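You operate a simulated robot arm through the tools that you are given. There is no shell and no other tool.

You run a simulated robot arm. Do the job below in one go: nothing can be reset, and whatever is moved stays where it is left.

TASK
Clean the cream press down: nest blown clear, oil drip wiped up.
Fine: blow with the slide home, rag back on the lid shelf, oil pad back in its tray; the motor stays off. Set down upright: oil pad. What is to be rubbed or washed off counts as gone when no trace of it is left.

Only the result counts: the job must be done as asked and must still hold three seconds after the hand-in. Knocking over, shifting, dropping, spilling or breaking anything else fails it. Lids that push on must go on centred and level and be pressed home; caps that screw on are set level and turned clockwise until they are tight.

THE ROBOT
A 6-joint arm with a two-finger gripper, fixed in place. Base frame: the origin is on the floor under the middle of its stand, x ahead of it, y to its left, z up. Readings come in m, degrees, newtons and seconds.
It reaches about 1.572 m from its shoulder. Its first joint turns from -166.0 to 166.0 degrees. Payload 2.45 kg.
Tool frame: the origin (TCP) lies between the finger pads and is the grasp point; the fingertips stand 0.02 m ahead of it; z points along the fingers, y is the line along which they close. The gripper opens to 0.14 m; its body begins 0.168 m behind the TCP.
Orientation is that of the tool frame in the base frame, as a unit quaternion [w, x, y, z]. With the fingers straight down and closing along the base's y, the tool's x points along the base's -x, its y along +y and its z along -z.

THE INTERFACE
- The arm moves only by the tool servo_tool. Its argument "targets" is a list of rows, each a list of 7 numbers: the shift along the tool's x, y, z in mm, then the turn, a rotation vector about the tool's x, y, z in degrees, then the finger opening in mm, from 0 to 140. In form: [[dx, dy, dz, rx, ry, rz, claw], ...]. A call has 1 to 20 rows; each row shifts and turns the commanded pose from where the row before left it, along the tool's axes as they then stand. A row lasts 0.2 s, in which the tool goes at most 0.05 m and 8.6 degrees; a call with a longer step from one row to the next is refused whole, and so is a gripper value outside its range. Where a pose cannot be reached the arm comes as near as it can. A force on the tool above 90 N (or 10 N above the force at the start of the call, whichever is more), or a blocked arm, ends the call early, and 0.2 s more pass. The fingers move at their own pace (about 0.045 m/s each) and stop on an object; they squeeze with about 40 N. The grip force told is the motor's: it shows also when the fingers shut on nothing. Time passes only in rows, and 0.2 s behind the last, so rows that do not move let the fingers close. The reply holds the time, the measured pose of the TCP, the force on the tool along the base axes, the opening and the grip force, in the units named above and with some noise, with the torque about the TCP (base axes, N m) and any sound that the robot's microphone picked up, and new pictures: "show" is both (left out), scene, wrist or none.
- Cameras (640 x 400 px; columns grow to the right, rows downward): "scene" is fixed at [0.2128, -0.6394, 1.5932]; the picture's right is [0.95, -0.31, 0.00], its down [-0.18, -0.54, -0.82] and it looks along [0.26, 0.78, -0.57] (base axes); focal length 325 px, centre (320, 200). "wrist" rides on the gripper at [0.078, 0.011, -0.209] in the tool frame; the picture's right is [-0.14, 0.99, 0.00], its down [-0.92, -0.13, -0.37] and it looks along [-0.36, -0.05, 0.93] (tool axes); focal length 280 px, centre (320, 200). There is no depth. A picture from a camera that has moved, and an enlarged one, comes with that camera's place and axes in the base frame and with its lens. The place of the scene camera against the robot may be out by one fixed shift of up to 0.018 m in any direction.
- close_up(camera, box): a new picture of the part [left, top, right, bottom] of that camera's present view, enlarged. The clock stands still meanwhile.
- finish_job(): hands the job in; it is judged then, once.

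Places have to be worked out from the pictures, the camera data and where the tool is seen. Open the gripper and draw the arm clear of the work before you hand the job in, unless the task says otherwise.

The tools are called after "Emit:" as name(argument=value, ...) on one line, values as JSON. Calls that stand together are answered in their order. servo_tool: Moves the arm, as the interface text tells. Its arguments: {"type":"object","properties":{"targets":{"type":"array"},"show":{"type":"string","enum":["both","scene","wrist","none"]}},"required":["targets"]} The other tools are called the same way: close_up (camera, box) takes an enlarged picture of a part of a camera's view; finish_job () hands the job in.

At the start:

```text
clock: 0.0
ee_pos: [0.8916, 0.1318, 1.1198]
tcp_rot: [0.0, 0.0, 1.0, 0.001]
ft_force: [0.4, 0.7, 0.4]
wrist_torque: [0.01, 0.01, -0.01]
opening: 0.14
gripper_force: 0.0
```

scene: 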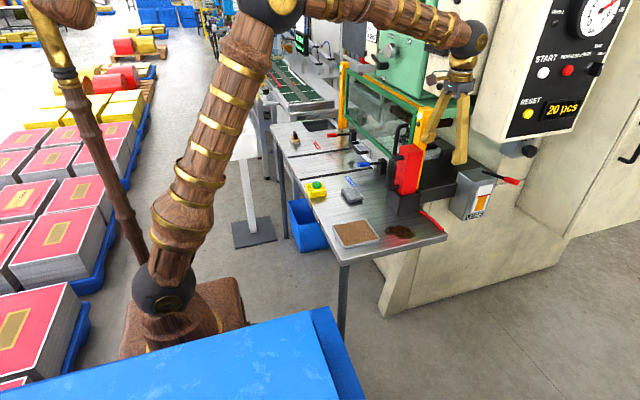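
wrist: 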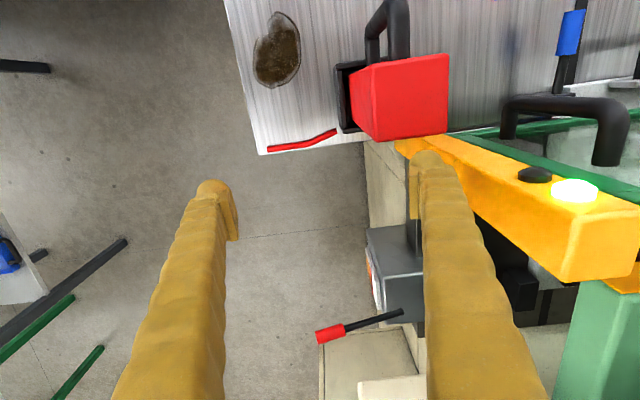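

I start by looking closer at the work table and press in both cameras before moving anything.

Emit:
close_up(camera="scene", box=[260, 100, 460, 280])

Emit:
close_up(camera="scene", box=[400, 0, 640, 240])

Emit:
close_up(camera="wrist", box=[220, 0, 640, 400])

Emit:
close_up(camera="scene", box=[330, 60, 460, 200])

```text
2.22 times, centred on (360, 190) of scene
camera zoom: at [0.2128, -0.6394, 1.5932], right [0.95, -0.31, 0.0], down [-0.18, -0.54, -0.82], along [0.26, 0.78, -0.57], focal length 723 px, centre (231, 222)
```

zoom: 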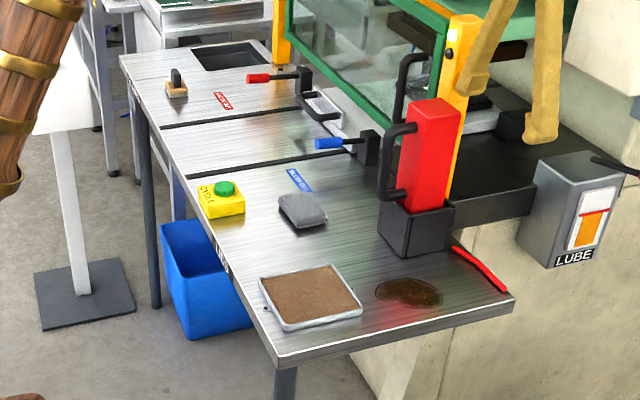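

```text
1.67 times, centred on (520, 120) of scene
camera zoom: at [0.2128, -0.6394, 1.5932], right [0.95, -0.31, 0.0], down [-0.18, -0.54, -0.82], along [0.26, 0.78, -0.57], focal length 542 px, centre (-13, 333)
```

zoom: 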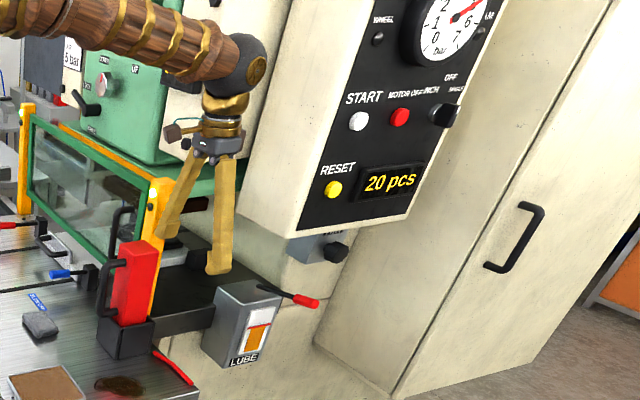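

```text
1.00 times, centred on (430, 200) of wrist (not enlarged: the box is as wide or as high as the picture)
camera zoom: at [0.8124, 0.1424, 1.3283], right [0.14, 0.99, 0.0], down [0.92, -0.13, 0.37], along [0.36, -0.05, -0.93], focal length 280 px, centre (210, 200)
```

zoom: 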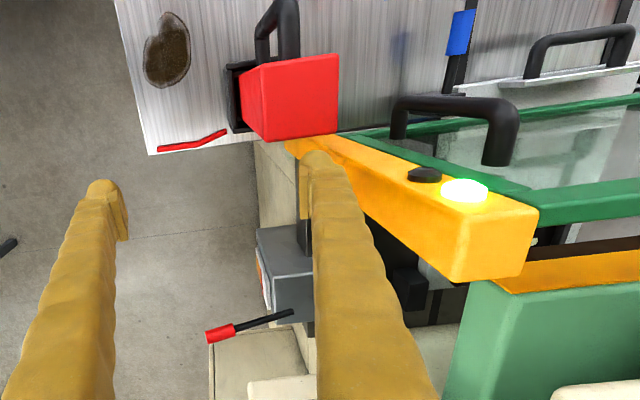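

```text
2.86 times, centred on (395, 130) of scene
camera zoom: at [0.2128, -0.6394, 1.5932], right [0.95, -0.31, 0.0], down [-0.18, -0.54, -0.82], along [0.26, 0.78, -0.57], focal length 929 px, centre (106, 400)
```

zoom: 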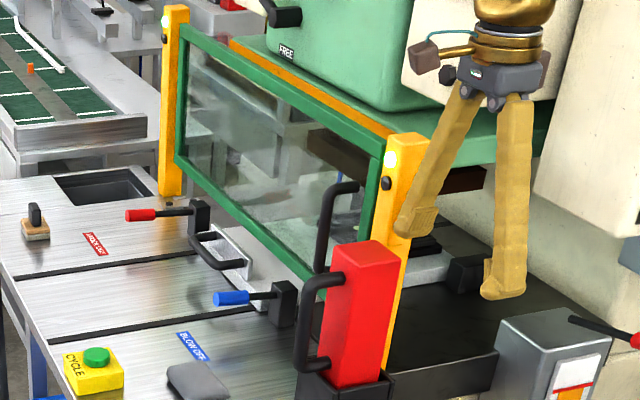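

The table holds a green cycle button, a grey pad-like item, a brown tray, an oil spot, blue/red levers and a wooden handled item. I take tighter close-ups to identify each one.

Emit:
close_up(camera="scene", box=[265, 110, 345, 160])

Emit:
close_up(camera="scene", box=[340, 130, 420, 180])

Emit:
close_up(camera="scene", box=[300, 170, 380, 220])

Emit:
close_up(camera="scene", box=[320, 200, 450, 280])

Emit:
close_up(camera="scene", box=[280, 0, 440, 100])

Emit:
close_up(camera="scene", box=[500, 0, 640, 140])

```text
8.00 times, centred on (305, 135) of scene
camera zoom: at [0.2128, -0.6394, 1.5932], right [0.95, -0.31, 0.0], down [-0.18, -0.54, -0.82], along [0.26, 0.78, -0.57], focal length 2602 px, centre (440, 720)
```

zoom: 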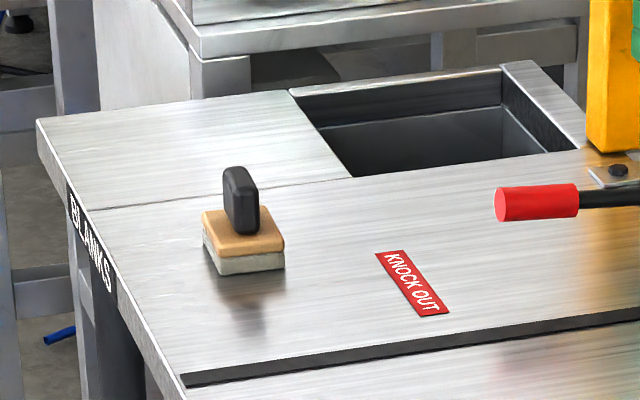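

```text
8.00 times, centred on (380, 155) of scene
camera zoom: at [0.2128, -0.6394, 1.5932], right [0.95, -0.31, 0.0], down [-0.18, -0.54, -0.82], along [0.26, 0.78, -0.57], focal length 2602 px, centre (-160, 560)
```

zoom: 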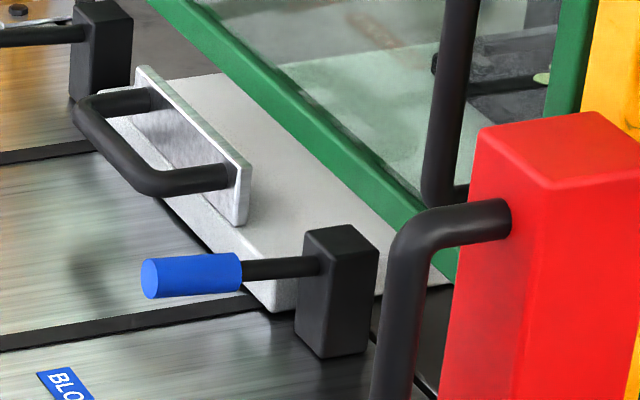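

```text
8.00 times, centred on (340, 195) of scene
camera zoom: at [0.2128, -0.6394, 1.5932], right [0.95, -0.31, 0.0], down [-0.18, -0.54, -0.82], along [0.26, 0.78, -0.57], focal length 2602 px, centre (160, 240)
```

zoom: 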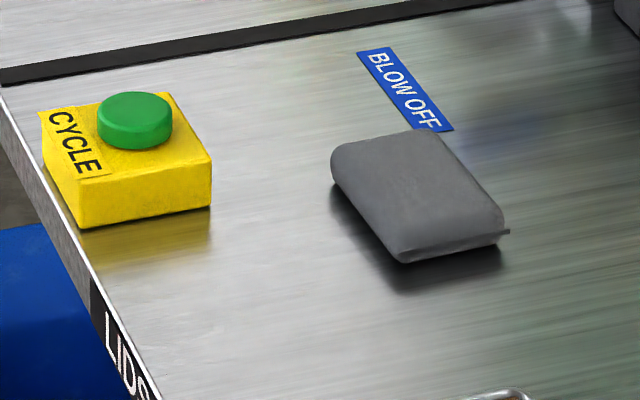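

```text
4.92 times, centred on (385, 240) of scene
camera zoom: at [0.2128, -0.6394, 1.5932], right [0.95, -0.31, 0.0], down [-0.18, -0.54, -0.82], along [0.26, 0.78, -0.57], focal length 1601 px, centre (0, 3)
```

zoom: 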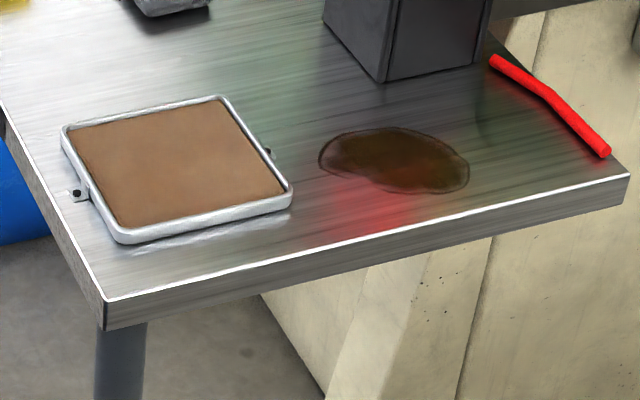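

```text
4.00 times, centred on (360, 50) of scene
camera zoom: at [0.2128, -0.6394, 1.5932], right [0.95, -0.31, 0.0], down [-0.18, -0.54, -0.82], along [0.26, 0.78, -0.57], focal length 1301 px, centre (160, 800)
```

zoom: 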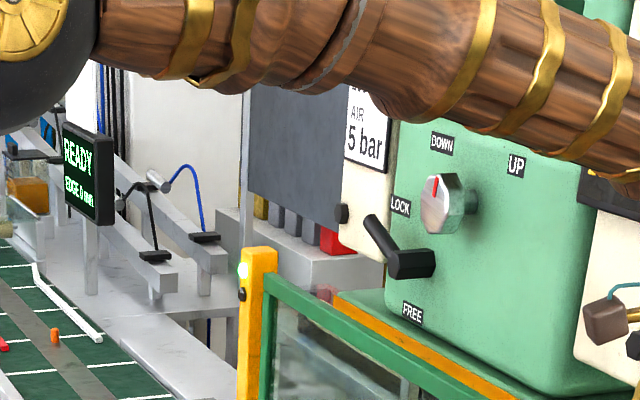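

```text
2.86 times, centred on (570, 70) of scene
camera zoom: at [0.2128, -0.6394, 1.5932], right [0.95, -0.31, 0.0], down [-0.18, -0.54, -0.82], along [0.26, 0.78, -0.57], focal length 929 px, centre (-394, 571)
```

zoom: 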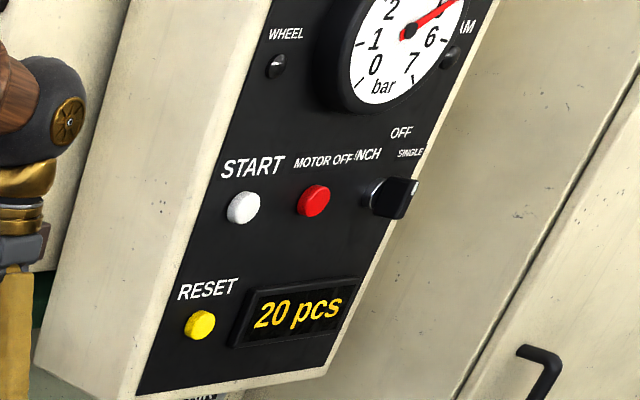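

The grey folded cloth on the LIDS section looks like the rag. The handled felt block stands on the BLANKS section, and a brown oil tray sits near the table corner, with the table top at about z 0.86. I lift clear and move back over the table for wrist views.

Emit:
servo_tool(targets=[[0, 0, -50, 0, 0, 0, 140], [0, 0, -50, 0, 0, 0, 140], [0, 0, -50, 0, 0, 0, 140], [0, 0, -50, 0, 0, 0, 140], [50, 0, 0, 0, 0, 0, 140], [50, 0, 0, 0, 0, 0, 140], [50, 0, 0, 0, 0, 0, 140], [50, 0, 0, 0, 0, 0, 140], [50, 0, 0, 0, 0, 0, 140], [50, 0, 0, 0, 0, 0, 140], [0, 50, 0, 0, 0, 0, 140], [0, 50, 0, 0, 0, 0, 140], [0, 50, 0, 0, 0, 0, 140], [0, 50, 0, 0, 0, 0, 140]])

```text
clock: 3.0
ee_pos: [0.5918, 0.333, 1.3189]
tcp_rot: [0.0, 0.001, 1.0, 0.0]
ft_force: [0.2, -0.5, -0.5]
wrist_torque: [0.03, -0.03, -0.04]
opening: 0.1401
gripper_force: 0.1
camera wrist: at [0.5133, 0.3442, 1.5251], right [0.14, 0.99, 0.0], down [0.92, -0.13, 0.37], along [0.37, -0.05, -0.93], focal length 280 px, centre (320, 200)
```

scene: 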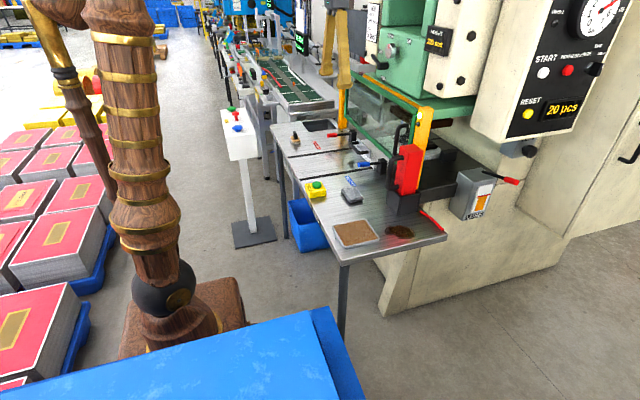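
wrist: 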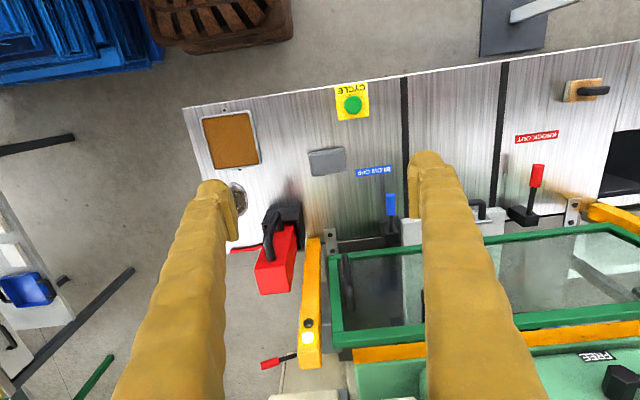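

This is a good overhead view of the table. I zoom into the details of the slide, levers, block and tray.

Emit:
close_up(camera="wrist", box=[180, 60, 420, 210])

Emit:
close_up(camera="wrist", box=[440, 50, 640, 220])

Emit:
close_up(camera="wrist", box=[320, 170, 640, 370])

Emit:
close_up(camera="scene", box=[400, 0, 560, 100])

Emit:
close_up(camera="scene", box=[330, 60, 490, 220])

```text
2.67 times, centred on (300, 135) of wrist
camera zoom: at [0.5133, 0.3442, 1.5251], right [0.14, 0.99, 0.0], down [0.92, -0.13, 0.37], along [0.37, -0.05, -0.93], focal length 748 px, centre (373, 373)
```

zoom: 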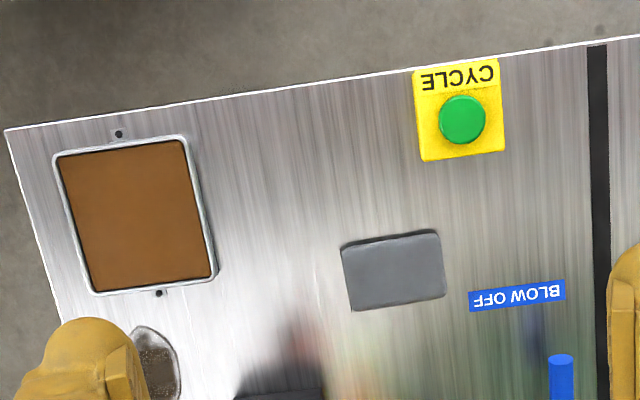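

```text
2.35 times, centred on (540, 135) of wrist
camera zoom: at [0.5133, 0.3442, 1.5251], right [0.14, 0.99, 0.0], down [0.92, -0.13, 0.37], along [0.37, -0.05, -0.93], focal length 660 px, centre (-198, 353)
```

zoom: 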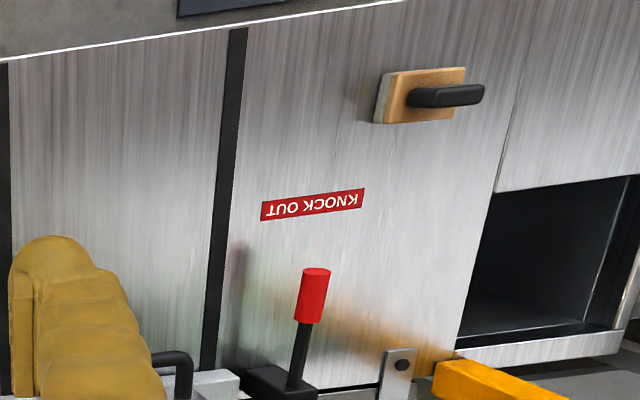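

```text
2.00 times, centred on (480, 270) of wrist
camera zoom: at [0.5133, 0.3442, 1.5251], right [0.14, 0.99, 0.0], down [0.92, -0.13, 0.37], along [0.37, -0.05, -0.93], focal length 561 px, centre (0, 60)
```

zoom: 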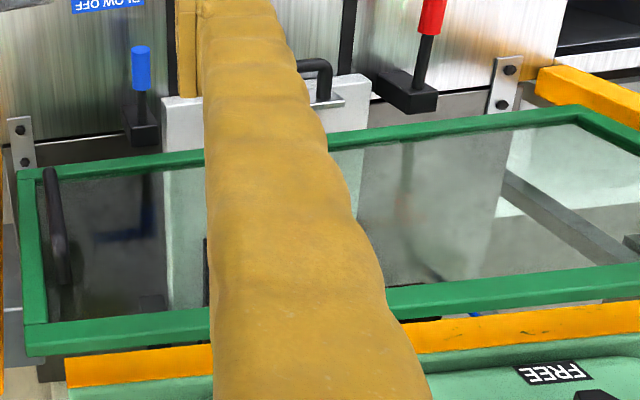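

```text
4.00 times, centred on (480, 50) of scene
camera zoom: at [0.2128, -0.6394, 1.5932], right [0.95, -0.31, 0.0], down [-0.18, -0.54, -0.82], along [0.26, 0.78, -0.57], focal length 1301 px, centre (-320, 800)
```

zoom: 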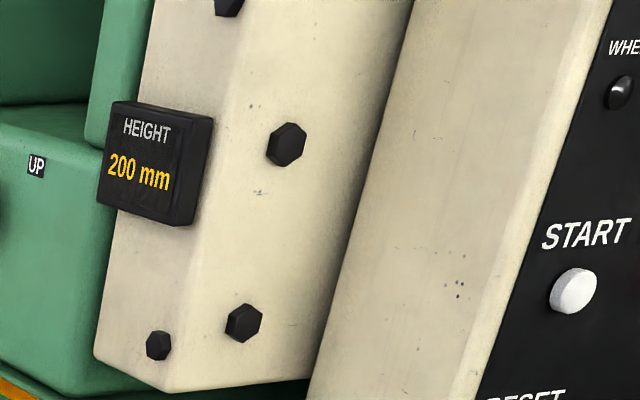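

```text
2.50 times, centred on (410, 140) of scene
camera zoom: at [0.2128, -0.6394, 1.5932], right [0.95, -0.31, 0.0], down [-0.18, -0.54, -0.82], along [0.26, 0.78, -0.57], focal length 813 px, centre (95, 350)
```

zoom: 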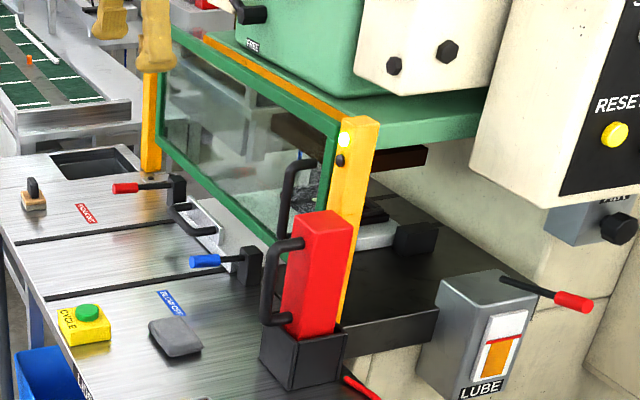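

The slide runs in under the green glass guard, so I need to see the nest. I move over the middle and tilt the wrist camera to look through the guard.

Emit:
servo_tool(targets=[[0, 50, 0, 0, 0, 0, 140], [0, 50, 0, 0, 0, 0, 140], [0, 50, 0, 0, 0, 0, 140], [0, 50, 0, 0, 0, 0, 140], [0, 50, 0, 0, 0, 0, 140], [-20, 0, 40, 0, 0, 0, 140], [-20, 0, 40, 0, 0, 0, 140], [-20, 0, 40, 0, 0, 0, 140], [-20, 0, 40, 0, 0, 0, 140], [0, 0, 0, 0, -8.5, 0, 140], [0, 0, 0, 0, -8.5, 0, 140], [0, 0, 0, 0, -8.5, 0, 140], [0, 0, 0, 0, -8.5, 0, 140], [0, 0, 0, 0, -8.5, 0, 140], [0, 0, 0, 0, 0, 0, 140]])

```text
clock: 6.2
ee_pos: [0.6703, 0.5812, 1.1612]
tcp_rot: [0.363, -0.001, 0.932, 0.0]
ft_force: [0.3, 0.9, -0.5]
wrist_torque: [-0.01, 0.01, 0.02]
opening: 0.1402
gripper_force: 0.0
camera wrist: at [0.472, 0.5929, 1.2595], right [0.1, 0.99, 0.09], down [0.43, -0.13, 0.89], along [0.9, -0.05, -0.44], focal length 280 px, centre (320, 200)
```

scene: 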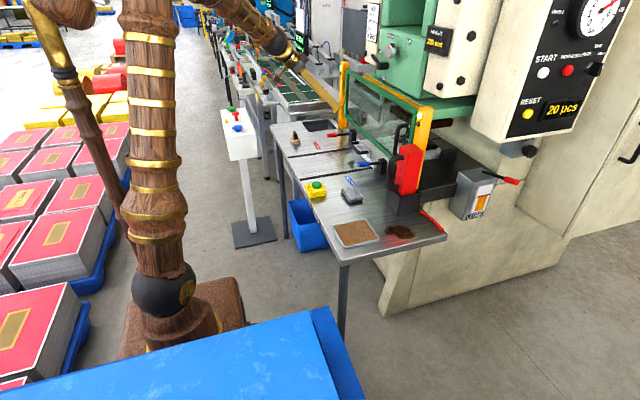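
wrist: 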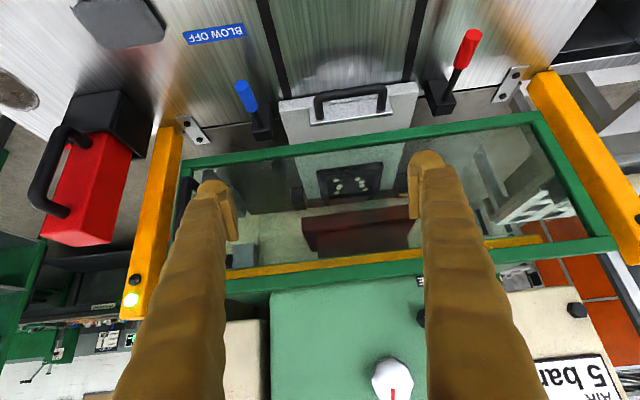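

Through the glass I can see a dark nest with pale crumbs on the slide. I zoom in on it.

Emit:
close_up(camera="wrist", box=[230, 60, 430, 230])

Emit:
close_up(camera="wrist", box=[310, 150, 400, 210])

Emit:
close_up(camera="wrist", box=[20, 0, 340, 200])

Emit:
close_up(camera="wrist", box=[380, 0, 640, 170])

```text
2.35 times, centred on (330, 145) of wrist
camera zoom: at [0.472, 0.5929, 1.2595], right [0.1, 0.99, 0.09], down [0.43, -0.13, 0.89], along [0.9, -0.05, -0.44], focal length 660 px, centre (296, 329)
```

zoom: 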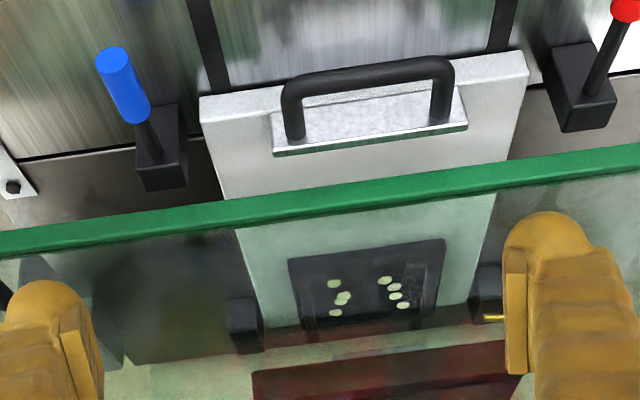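

```text
6.67 times, centred on (355, 180) of wrist
camera zoom: at [0.472, 0.5929, 1.2595], right [0.1, 0.99, 0.09], down [0.43, -0.13, 0.89], along [0.9, -0.05, -0.44], focal length 1869 px, centre (87, 333)
```

zoom: 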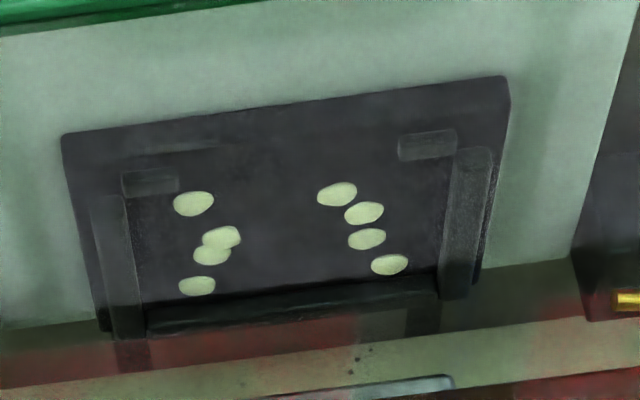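

```text
2.00 times, centred on (180, 100) of wrist
camera zoom: at [0.472, 0.5929, 1.2595], right [0.1, 0.99, 0.09], down [0.43, -0.13, 0.89], along [0.9, -0.05, -0.44], focal length 561 px, centre (600, 400)
```

zoom: 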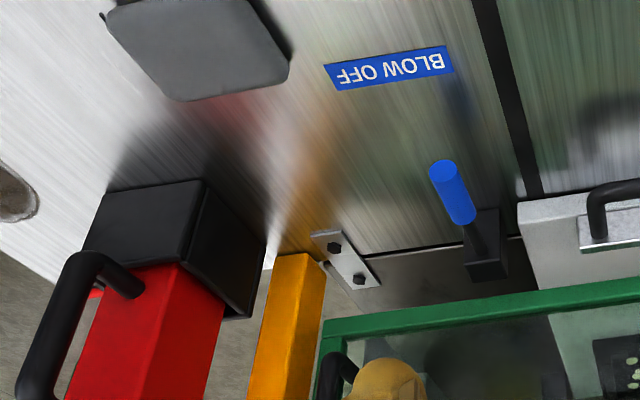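

```text
2.35 times, centred on (510, 85) of wrist
camera zoom: at [0.472, 0.5929, 1.2595], right [0.1, 0.99, 0.09], down [0.43, -0.13, 0.89], along [0.9, -0.05, -0.44], focal length 660 px, centre (-127, 471)
```

zoom: 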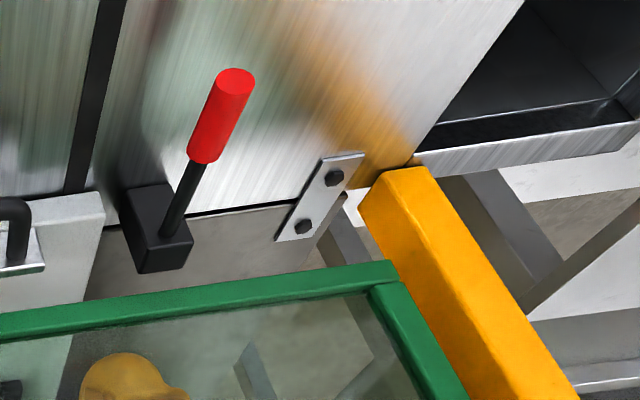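

The crumbs sit in a nest on the slide at about x 1.15, y 0.64. I check from the scene camera how far in the slide is, and zoom on the levers.

Emit:
close_up(camera="scene", box=[400, 100, 500, 170])

Emit:
close_up(camera="scene", box=[320, 110, 420, 180])

Emit:
close_up(camera="wrist", box=[280, 60, 440, 160])

Emit:
close_up(camera="wrist", box=[220, 140, 440, 280])

```text
5.71 times, centred on (450, 135) of scene
camera zoom: at [0.2128, -0.6394, 1.5932], right [0.95, -0.31, 0.0], down [-0.18, -0.54, -0.82], along [0.26, 0.78, -0.57], focal length 1858 px, centre (-423, 571)
```

zoom: 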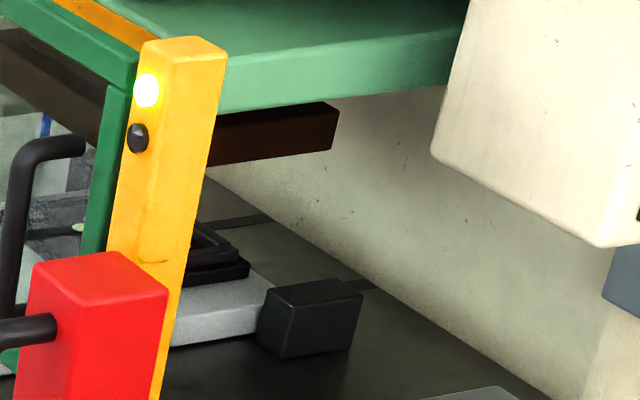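

```text
5.71 times, centred on (370, 145) of scene
camera zoom: at [0.2128, -0.6394, 1.5932], right [0.95, -0.31, 0.0], down [-0.18, -0.54, -0.82], along [0.26, 0.78, -0.57], focal length 1858 px, centre (34, 514)
```

zoom: 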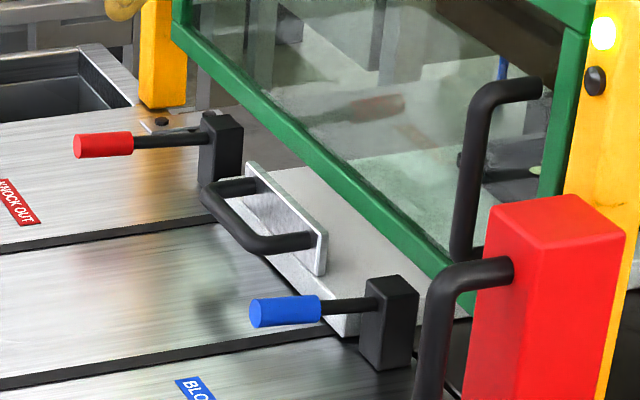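

```text
4.00 times, centred on (360, 110) of wrist
camera zoom: at [0.472, 0.5929, 1.2595], right [0.1, 0.99, 0.09], down [0.43, -0.13, 0.89], along [0.9, -0.05, -0.44], focal length 1122 px, centre (160, 560)
```

zoom: 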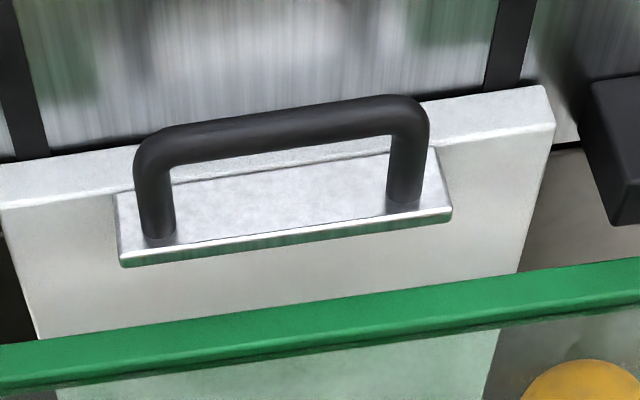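

```text
2.86 times, centred on (330, 210) of wrist
camera zoom: at [0.472, 0.5929, 1.2595], right [0.1, 0.99, 0.09], down [0.43, -0.13, 0.89], along [0.9, -0.05, -0.44], focal length 801 px, centre (291, 171)
```

zoom: 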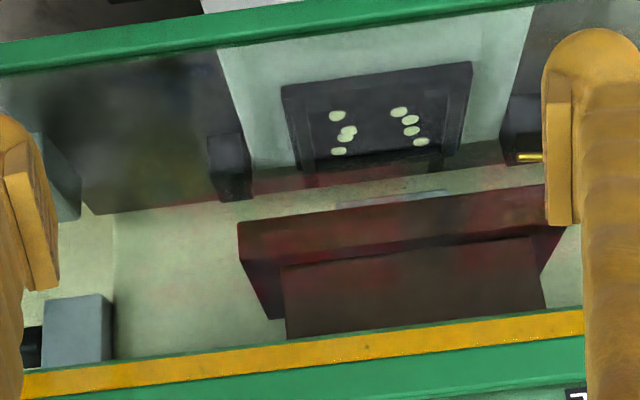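

The ram plate and nest look roughly aligned, so the slide seems near home, but I'll confirm it by pushing on its handle (bar at about x 0.82, y 0.59–0.70, z 0.90). I straighten the tool, close the fingers and move in front of the handle.

Emit:
servo_tool(targets=[[0, 0, 0, 0, 8.5, 0, 60], [0, 0, 0, 0, 8.5, 0, 0], [0, 0, 0, 0, 8.5, 0, 0], [0, 0, 0, 0, 8.5, 0, 0], [0, 0, 0, 0, 8.5, 0, 0], [0, 20, 40, 0, 0, 0, 0], [0, 20, 40, 0, 0, 0, 0], [-20, 20, 40, 0, 0, 0, 0], [-20, 0, 40, 0, 0, 0, 0], [0, 0, 0, 0, 0, 0, 0]])

```text
clock: 8.4
ee_pos: [0.7108, 0.6405, 0.9994]
tcp_rot: [0.0, 0.0, 1.0, 0.0]
ft_force: [-0.4, 0.0, 0.1]
wrist_torque: [-0.02, 0.0, -0.02]
opening: 0.0
gripper_force: 30.1
camera wrist: at [0.6328, 0.6519, 1.2075], right [0.14, 0.99, 0.0], down [0.92, -0.13, 0.37], along [0.37, -0.05, -0.93], focal length 280 px, centre (320, 200)
```

scene: 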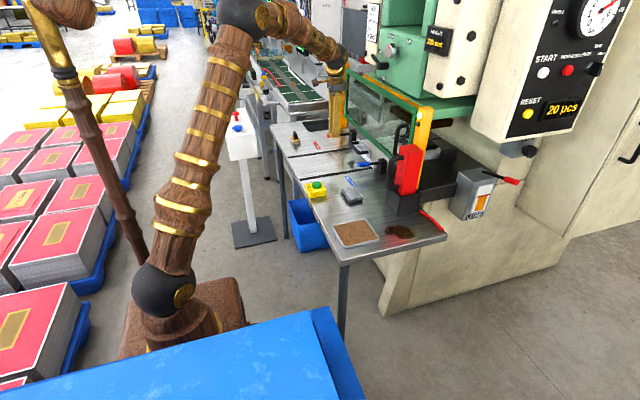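
wrist: 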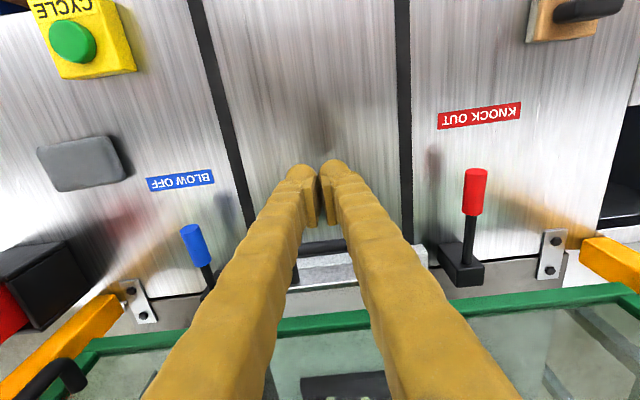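

The fingers are closed and in line with the slide handle. I lower to handle height and creep forward.

Emit:
servo_tool(targets=[[0, 0, 47, 0, 0, 0, 0], [0, 0, 46, 0, 0, 0, 0], [-40, 0, 0, 0, 0, 0, 0], [-20, 0, 0, 0, 0, 0, 0], [-10, 0, 0, 0, 0, 0, 0], [-5, 0, 0, 0, 0, 0, 0], [-5, 0, 0, 0, 0, 0, 0], [-5, 0, 0, 0, 0, 0, 0], [-5, 0, 0, 0, 0, 0, 0]])

```text
clock: 10.4
ee_pos: [0.7911, 0.6431, 0.9026]
tcp_rot: [-0.006, -0.001, 1.0, -0.004]
ft_force: [-7.8, -0.1, 0.6]
wrist_torque: [-0.01, 0.0, -0.06]
opening: 0.0
gripper_force: 29.6
stopped in row 9: the force on the tool passed its limit at 101 N (the readings are from after the stop); the commanded pose is now the measured one
camera wrist: at [0.7169, 0.6543, 1.1111], right [0.14, 0.99, -0.01], down [0.93, -0.12, 0.36], along [0.35, -0.06, -0.93], focal length 280 px, centre (320, 200)
```

scene: 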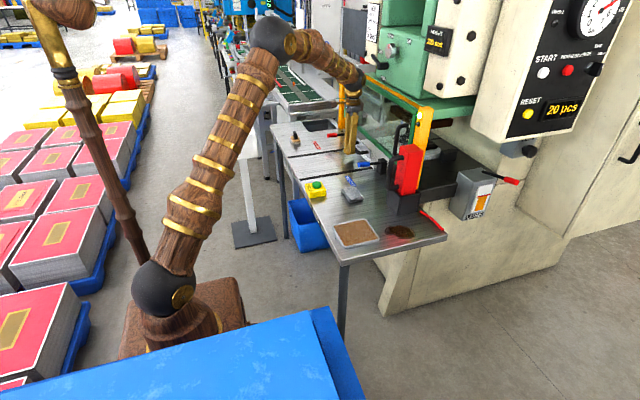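
wrist: 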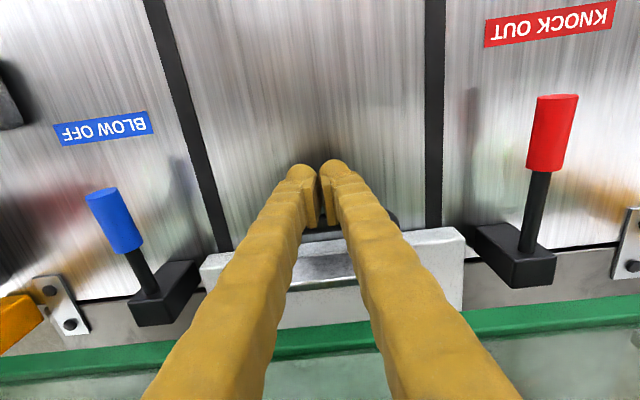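

Pushing hit a hard stop at 101 N without the slide travelling, so the slide is home. I back off, correct the small tilt, and go above the blue BLOW OFF knob (about x 0.785, y 0.472, z 0.90).

Emit:
servo_tool(targets=[[20, 0, 0, -0.46, -0.69, 0.11, 0], [30, 0, 0, 0, 0, 0, 0], [0, 0, -40, 0, 0, 0, 0], [0, 0, -40, 0, 0, 0, 0], [0, -43, 0, 0, 0, 0, 0], [0, -43, 0, 0, 0, 0, 0], [0, -43, 0, 0, 0, 0, 0], [0, -42, 0, 0, 0, 0, 0], [-44, 0, 0, 0, 0, 0, 0], [0, 0, 25, 0, 0, 0, 0], [0, 0, 0, 0, 0, 0, 0]])

```text
clock: 12.8
ee_pos: [0.7865, 0.468, 0.9575]
tcp_rot: [-0.002, -0.001, 1.0, 0.001]
ft_force: [-0.4, -0.3, -0.4]
wrist_torque: [0.0, -0.01, -0.03]
opening: 0.0
gripper_force: 29.2
camera wrist: at [0.7088, 0.4788, 1.1659], right [0.14, 0.99, 0.0], down [0.92, -0.13, 0.37], along [0.36, -0.05, -0.93], focal length 280 px, centre (320, 200)
```

scene: 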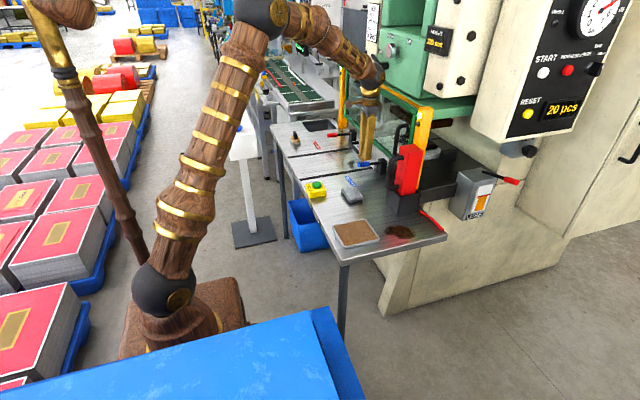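
wrist: 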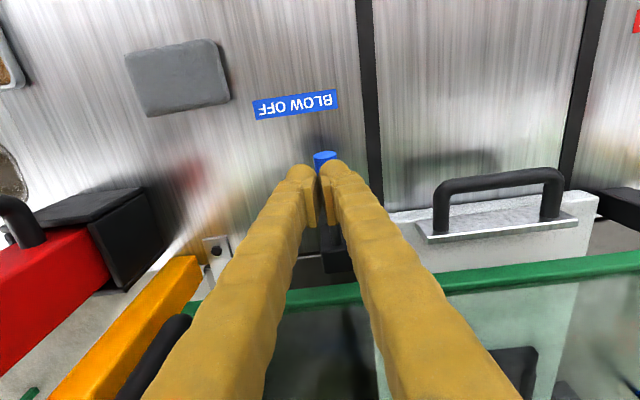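

The blue knob shows directly under the fingertips, about 6 mm further in +y. I shift over and press down in small steps.

Emit:
servo_tool(targets=[[0, 6, 10, 0, 0, 0, 0], [0, 0, 10, 0, 0, 0, 0], [0, 0, 4, 0, 0, 0, 0], [0, 0, 4, 0, 0, 0, 0], [0, 0, 4, 0, 0, 0, 0], [0, 0, 4, 0, 0, 0, 0], [0, 0, 4, 0, 0, 0, 0]])

```text
clock: 14.4
ee_pos: [0.7853, 0.4754, 0.9171]
tcp_rot: [-0.001, 0.0, 1.0, 0.0]
ft_force: [0.0, -2.3, 3.6]
wrist_torque: [-0.05, -0.01, -0.08]
opening: 0.0001
gripper_force: 29.5
camera wrist: at [0.7084, 0.4876, 1.1247], right [0.14, 0.99, 0.0], down [0.92, -0.13, 0.37], along [0.36, -0.05, -0.93], focal length 280 px, centre (320, 200)
```

scene: 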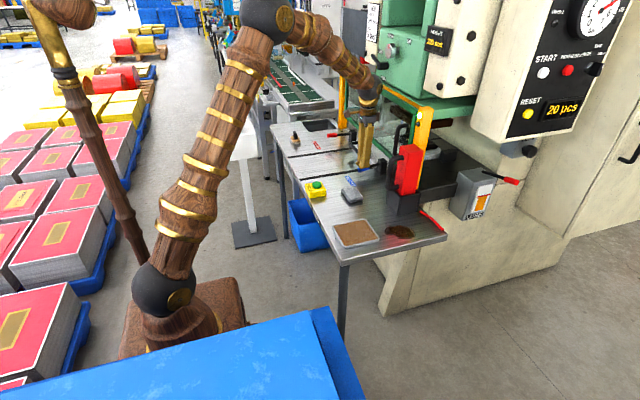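
wrist: 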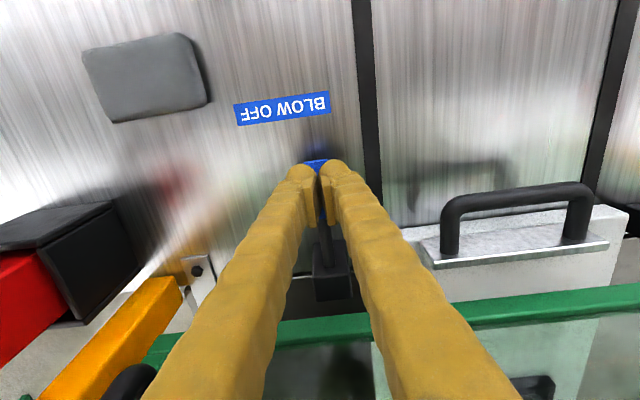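

There is a light contact force of about 4 N, so the knob seems to be yielding. I press further down in small steps and listen for air.

Emit:
servo_tool(targets=[[0, 0, 4, 0, 0, 0, 0], [0, 0, 4, 0, 0, 0, 0], [0, 0, 4, 0, 0, 0, 0], [0, 0, 0, 0, 0, 0, 0]])

Emit:
close_up(camera="scene", box=[320, 110, 420, 180])

```text
clock: 15.4
ee_pos: [0.7867, 0.4759, 0.9116]
tcp_rot: [0.002, 0.0, 1.0, 0.002]
ft_force: [-15.0, -11.3, 28.3]
wrist_torque: [-0.43, -0.2, 0.0]
opening: 0.0001
gripper_force: 29.0
stopped in row 4: the force on the tool passed its limit at 93 N (the readings are from after the stop); the commanded pose is now the measured one
camera wrist: at [0.7078, 0.4868, 1.1194], right [0.14, 0.99, 0.01], down [0.92, -0.13, 0.37], along [0.37, -0.05, -0.93], focal length 280 px, centre (320, 200)
```

scene: 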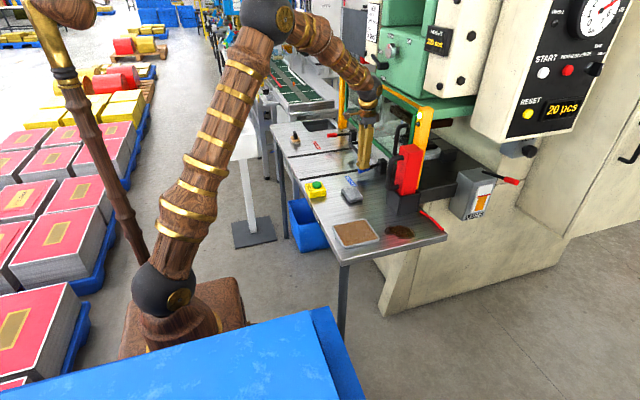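
wrist: 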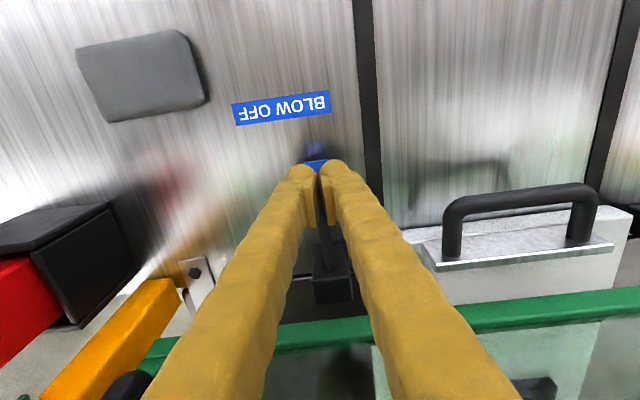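

```text
5.71 times, centred on (370, 145) of scene
camera zoom: at [0.2128, -0.6394, 1.5932], right [0.95, -0.31, 0.0], down [-0.18, -0.54, -0.82], along [0.26, 0.78, -0.57], focal length 1858 px, centre (34, 514)
```

zoom: 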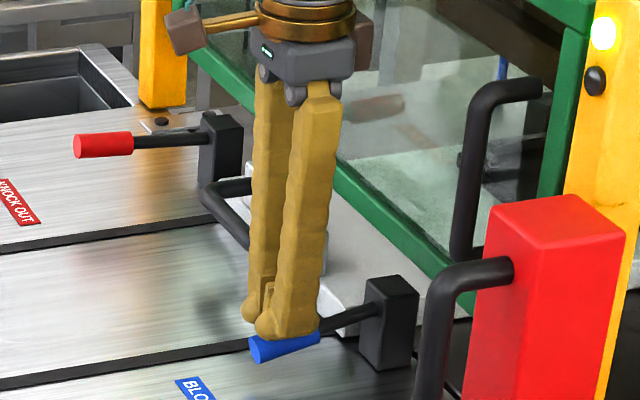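

The blue lever went down to its stop, but no sound was reported. I check whether the crumbs are still in the nest.

Emit:
close_up(camera="scene", box=[400, 100, 500, 170])

Emit:
close_up(camera="wrist", box=[440, 300, 640, 400])

```text
5.71 times, centred on (450, 135) of scene
camera zoom: at [0.2128, -0.6394, 1.5932], right [0.95, -0.31, 0.0], down [-0.18, -0.54, -0.82], along [0.26, 0.78, -0.57], focal length 1858 px, centre (-423, 571)
```

zoom: 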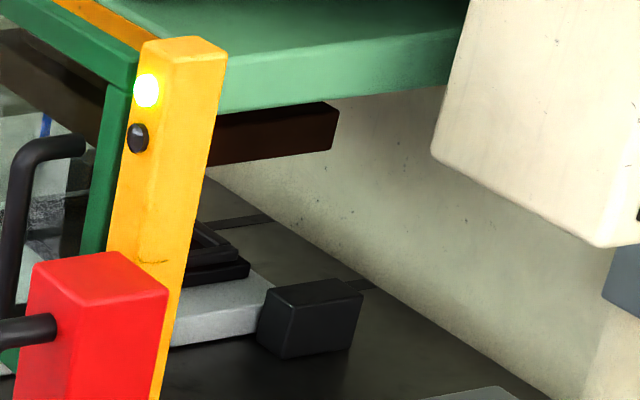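

```text
3.20 times, centred on (540, 350) of wrist
camera zoom: at [0.7078, 0.4868, 1.1194], right [0.14, 0.99, 0.01], down [0.92, -0.13, 0.37], along [0.37, -0.05, -0.93], focal length 897 px, centre (-384, -280)
```

zoom: 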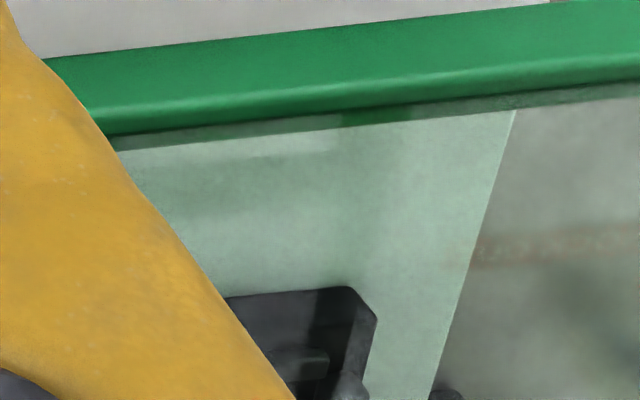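

The pale crumb that was visible in the nest before has gone, so the air works. I hold the lever down a second longer, then lift off and inspect.

Emit:
servo_tool(targets=[[0, 0, 0, 0, 0, 0, 0], [0, 0, 0, 0, 0, 0, 0], [0, 0, 0, 0, 0, 0, 0], [0, 0, 0, 0, 0, 0, 0], [0, 0, 0, 0, 0, 0, 0]], show="none")

Emit:
servo_tool(targets=[[0, 0, -40, 0, 0, 0, 0], [0, 0, -50, 0, 0, 0, 0], [0, 0, -50, 0, 0, 0, 0], [30, 30, -50, 0, 0, 0, 70], [40, 30, -30, 0, 0, 0, 140], [40, 40, -30, 0, 0, 0, 140], [0, 0, 0, 0, -8.5, 0, 140], [0, 0, 0, 0, -8.5, 0, 140], [0, 0, 0, 0, -8.5, 0, 140], [0, 0, 0, 0, -8.5, 0, 140], [0, 0, 0, 0, -8.5, 0, 140], [0, 0, 0, 0, 0, 0, 140]])

```text
clock: 16.6
ee_pos: [0.7856, 0.4766, 0.9112]
tcp_rot: [0.002, 0.0, 1.0, 0.003]
ft_force: [-18.4, -22.0, 54.4]
wrist_torque: [-0.74, -0.37, -0.33]
opening: 0.0
gripper_force: 29.1
```

```text
refused: row 4 steps farther than a row can; nothing moved
```

The last call was refused for one overlong row, so I redo the lift and the move to the viewing pose with shorter steps.

Emit:
servo_tool(targets=[[0, 0, -40, 0.34, 0.23, 0, 0], [0, 0, -45, 0, 0, 0, 0], [0, 0, -45, 0, 0, 0, 0], [20, 20, -35, 0, 0, 0, 70], [30, 25, -30, 0, 0, 0, 140], [30, 25, -30, 0, 0, 0, 140], [30, 30, -20, 0, -8.5, 0, 140], [0, 0, 0, 0, -8.5, 0, 140], [0, 0, 0, 0, -8.5, 0, 140], [0, 0, 0, 0, -8.5, 0, 140], [0, 0, 0, 0, -8.5, 0, 140], [0, 0, 0, 0, 0, 0, 140]])

```text
clock: 19.2
ee_pos: [0.6766, 0.5775, 1.1542]
tcp_rot: [0.363, 0.0, 0.932, 0.0]
ft_force: [0.4, 0.4, 0.3]
wrist_torque: [0.02, 0.03, 0.03]
opening: 0.1402
gripper_force: 0.1
camera wrist: at [0.4787, 0.589, 1.2549], right [0.1, 0.99, 0.09], down [0.43, -0.13, 0.89], along [0.9, -0.05, -0.44], focal length 280 px, centre (320, 200)
```

scene: 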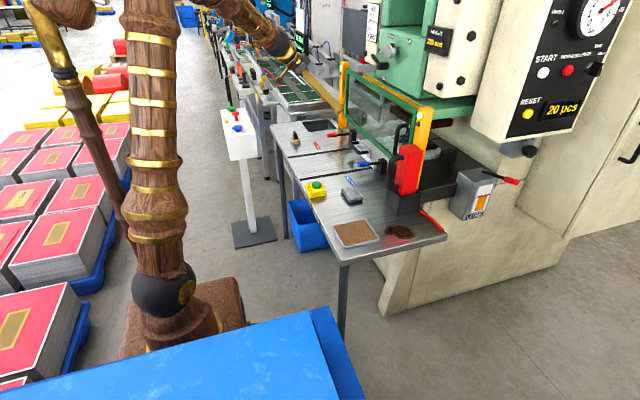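
wrist: 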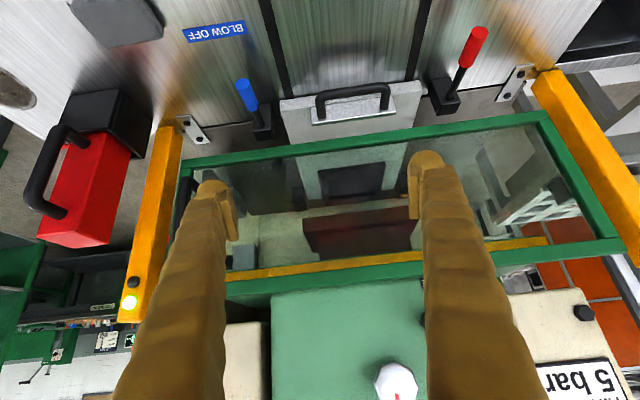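

Emit:
close_up(camera="wrist", box=[310, 150, 400, 210])

Emit:
close_up(camera="wrist", box=[230, 60, 430, 230])

Emit:
close_up(camera="wrist", box=[160, 100, 460, 280])

Emit:
close_up(camera="scene", box=[320, 110, 420, 180])

```text
6.67 times, centred on (355, 180) of wrist
camera zoom: at [0.4787, 0.589, 1.2549], right [0.1, 0.99, 0.09], down [0.43, -0.13, 0.89], along [0.9, -0.05, -0.44], focal length 1869 px, centre (87, 333)
```

zoom: 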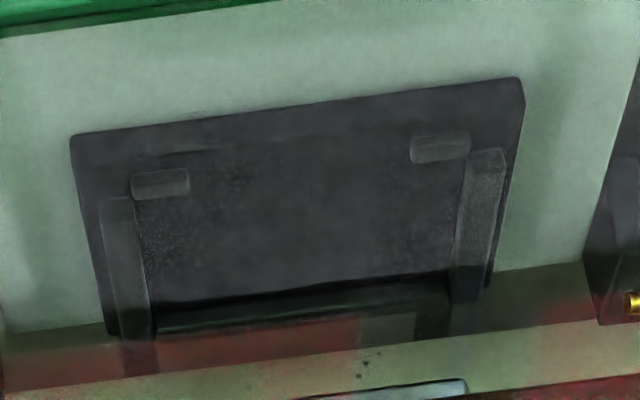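

```text
2.35 times, centred on (330, 145) of wrist
camera zoom: at [0.4787, 0.589, 1.2549], right [0.1, 0.99, 0.09], down [0.43, -0.13, 0.89], along [0.9, -0.05, -0.44], focal length 660 px, centre (296, 329)
```

zoom: 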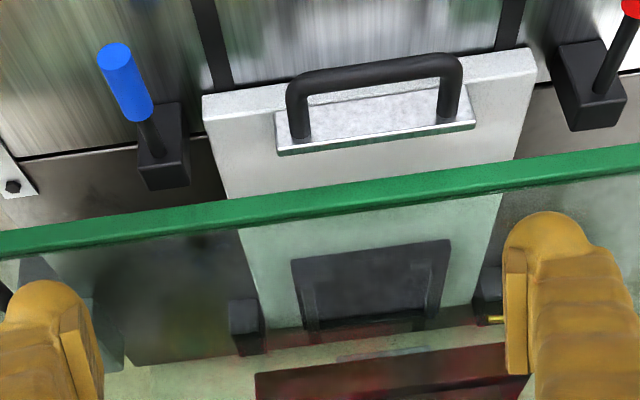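

```text
2.13 times, centred on (310, 190) of wrist
camera zoom: at [0.4787, 0.589, 1.2549], right [0.1, 0.99, 0.09], down [0.43, -0.13, 0.89], along [0.9, -0.05, -0.44], focal length 598 px, centre (341, 221)
```

zoom: 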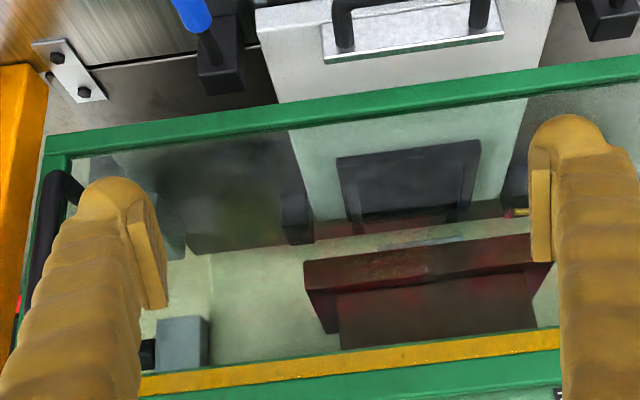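

```text
5.71 times, centred on (370, 145) of scene
camera zoom: at [0.2128, -0.6394, 1.5932], right [0.95, -0.31, 0.0], down [-0.18, -0.54, -0.82], along [0.26, 0.78, -0.57], focal length 1858 px, centre (34, 514)
```

zoom: 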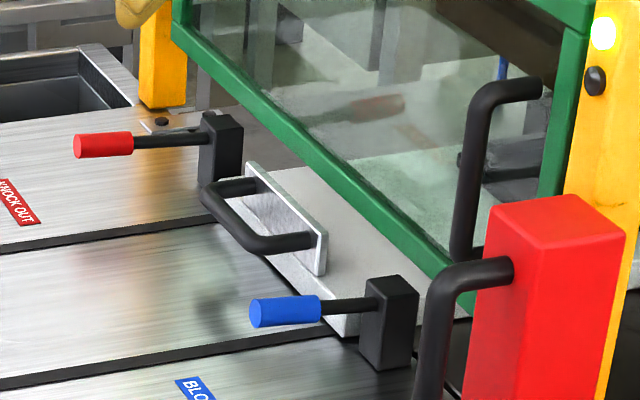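

The nest is clear of all crumbs, the lever sprang back, and the slide handle has not moved in the scene view. Now the oil: I straighten the tool and go over the rag (about x 0.674, y 0.341) for a close look before gripping.

Emit:
servo_tool(targets=[[0, 0, 0, 0, 8.5, 0, 140], [0, 0, 0, 0, 8.5, 0, 140], [0, 0, 0, 0, 8.5, 0, 140], [0, 0, 0, 0, 8.5, 0, 140], [0, 0, 0, 0, 8.5, 0, 140], [15, -45, 0, 0, 0, 0, 140], [15, -45, 0, 0, 0, 0, 140], [15, -45, 0, 0, 0, 0, 140], [15, -45, 0, 0, 0, 0, 140], [0, -45, 0, 0, 0, 0, 140], [0, -12, 40, 0, 0, 0, 140], [0, 0, 50, 0, 0, 0, 140], [0, 0, 40, 0, 0, 0, 140], [0, 0, 0, 0, 0, 0, 140]])

```text
clock: 22.2
ee_pos: [0.6168, 0.3381, 1.0244]
tcp_rot: [-0.001, 0.001, 1.0, -0.001]
ft_force: [0.2, 0.3, 0.4]
wrist_torque: [0.01, -0.01, 0.0]
opening: 0.1402
gripper_force: 0.0
camera wrist: at [0.5387, 0.3505, 1.233], right [0.14, 0.99, 0.0], down [0.92, -0.13, 0.37], along [0.36, -0.05, -0.93], focal length 280 px, centre (320, 200)
```

scene: 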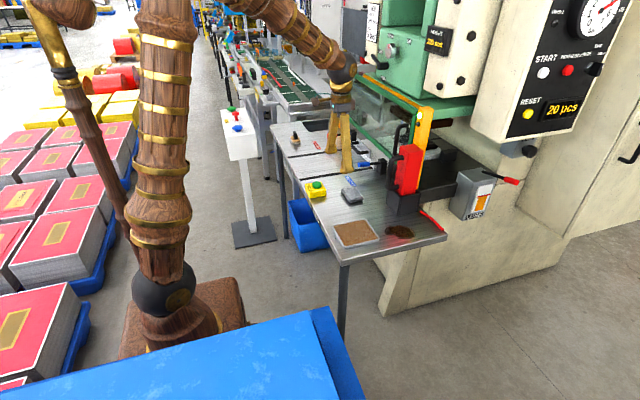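
wrist: 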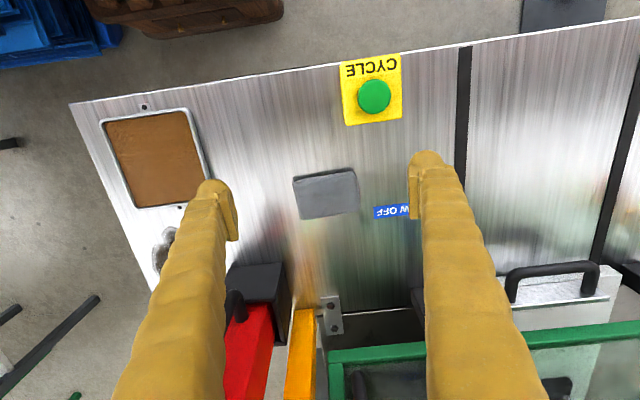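

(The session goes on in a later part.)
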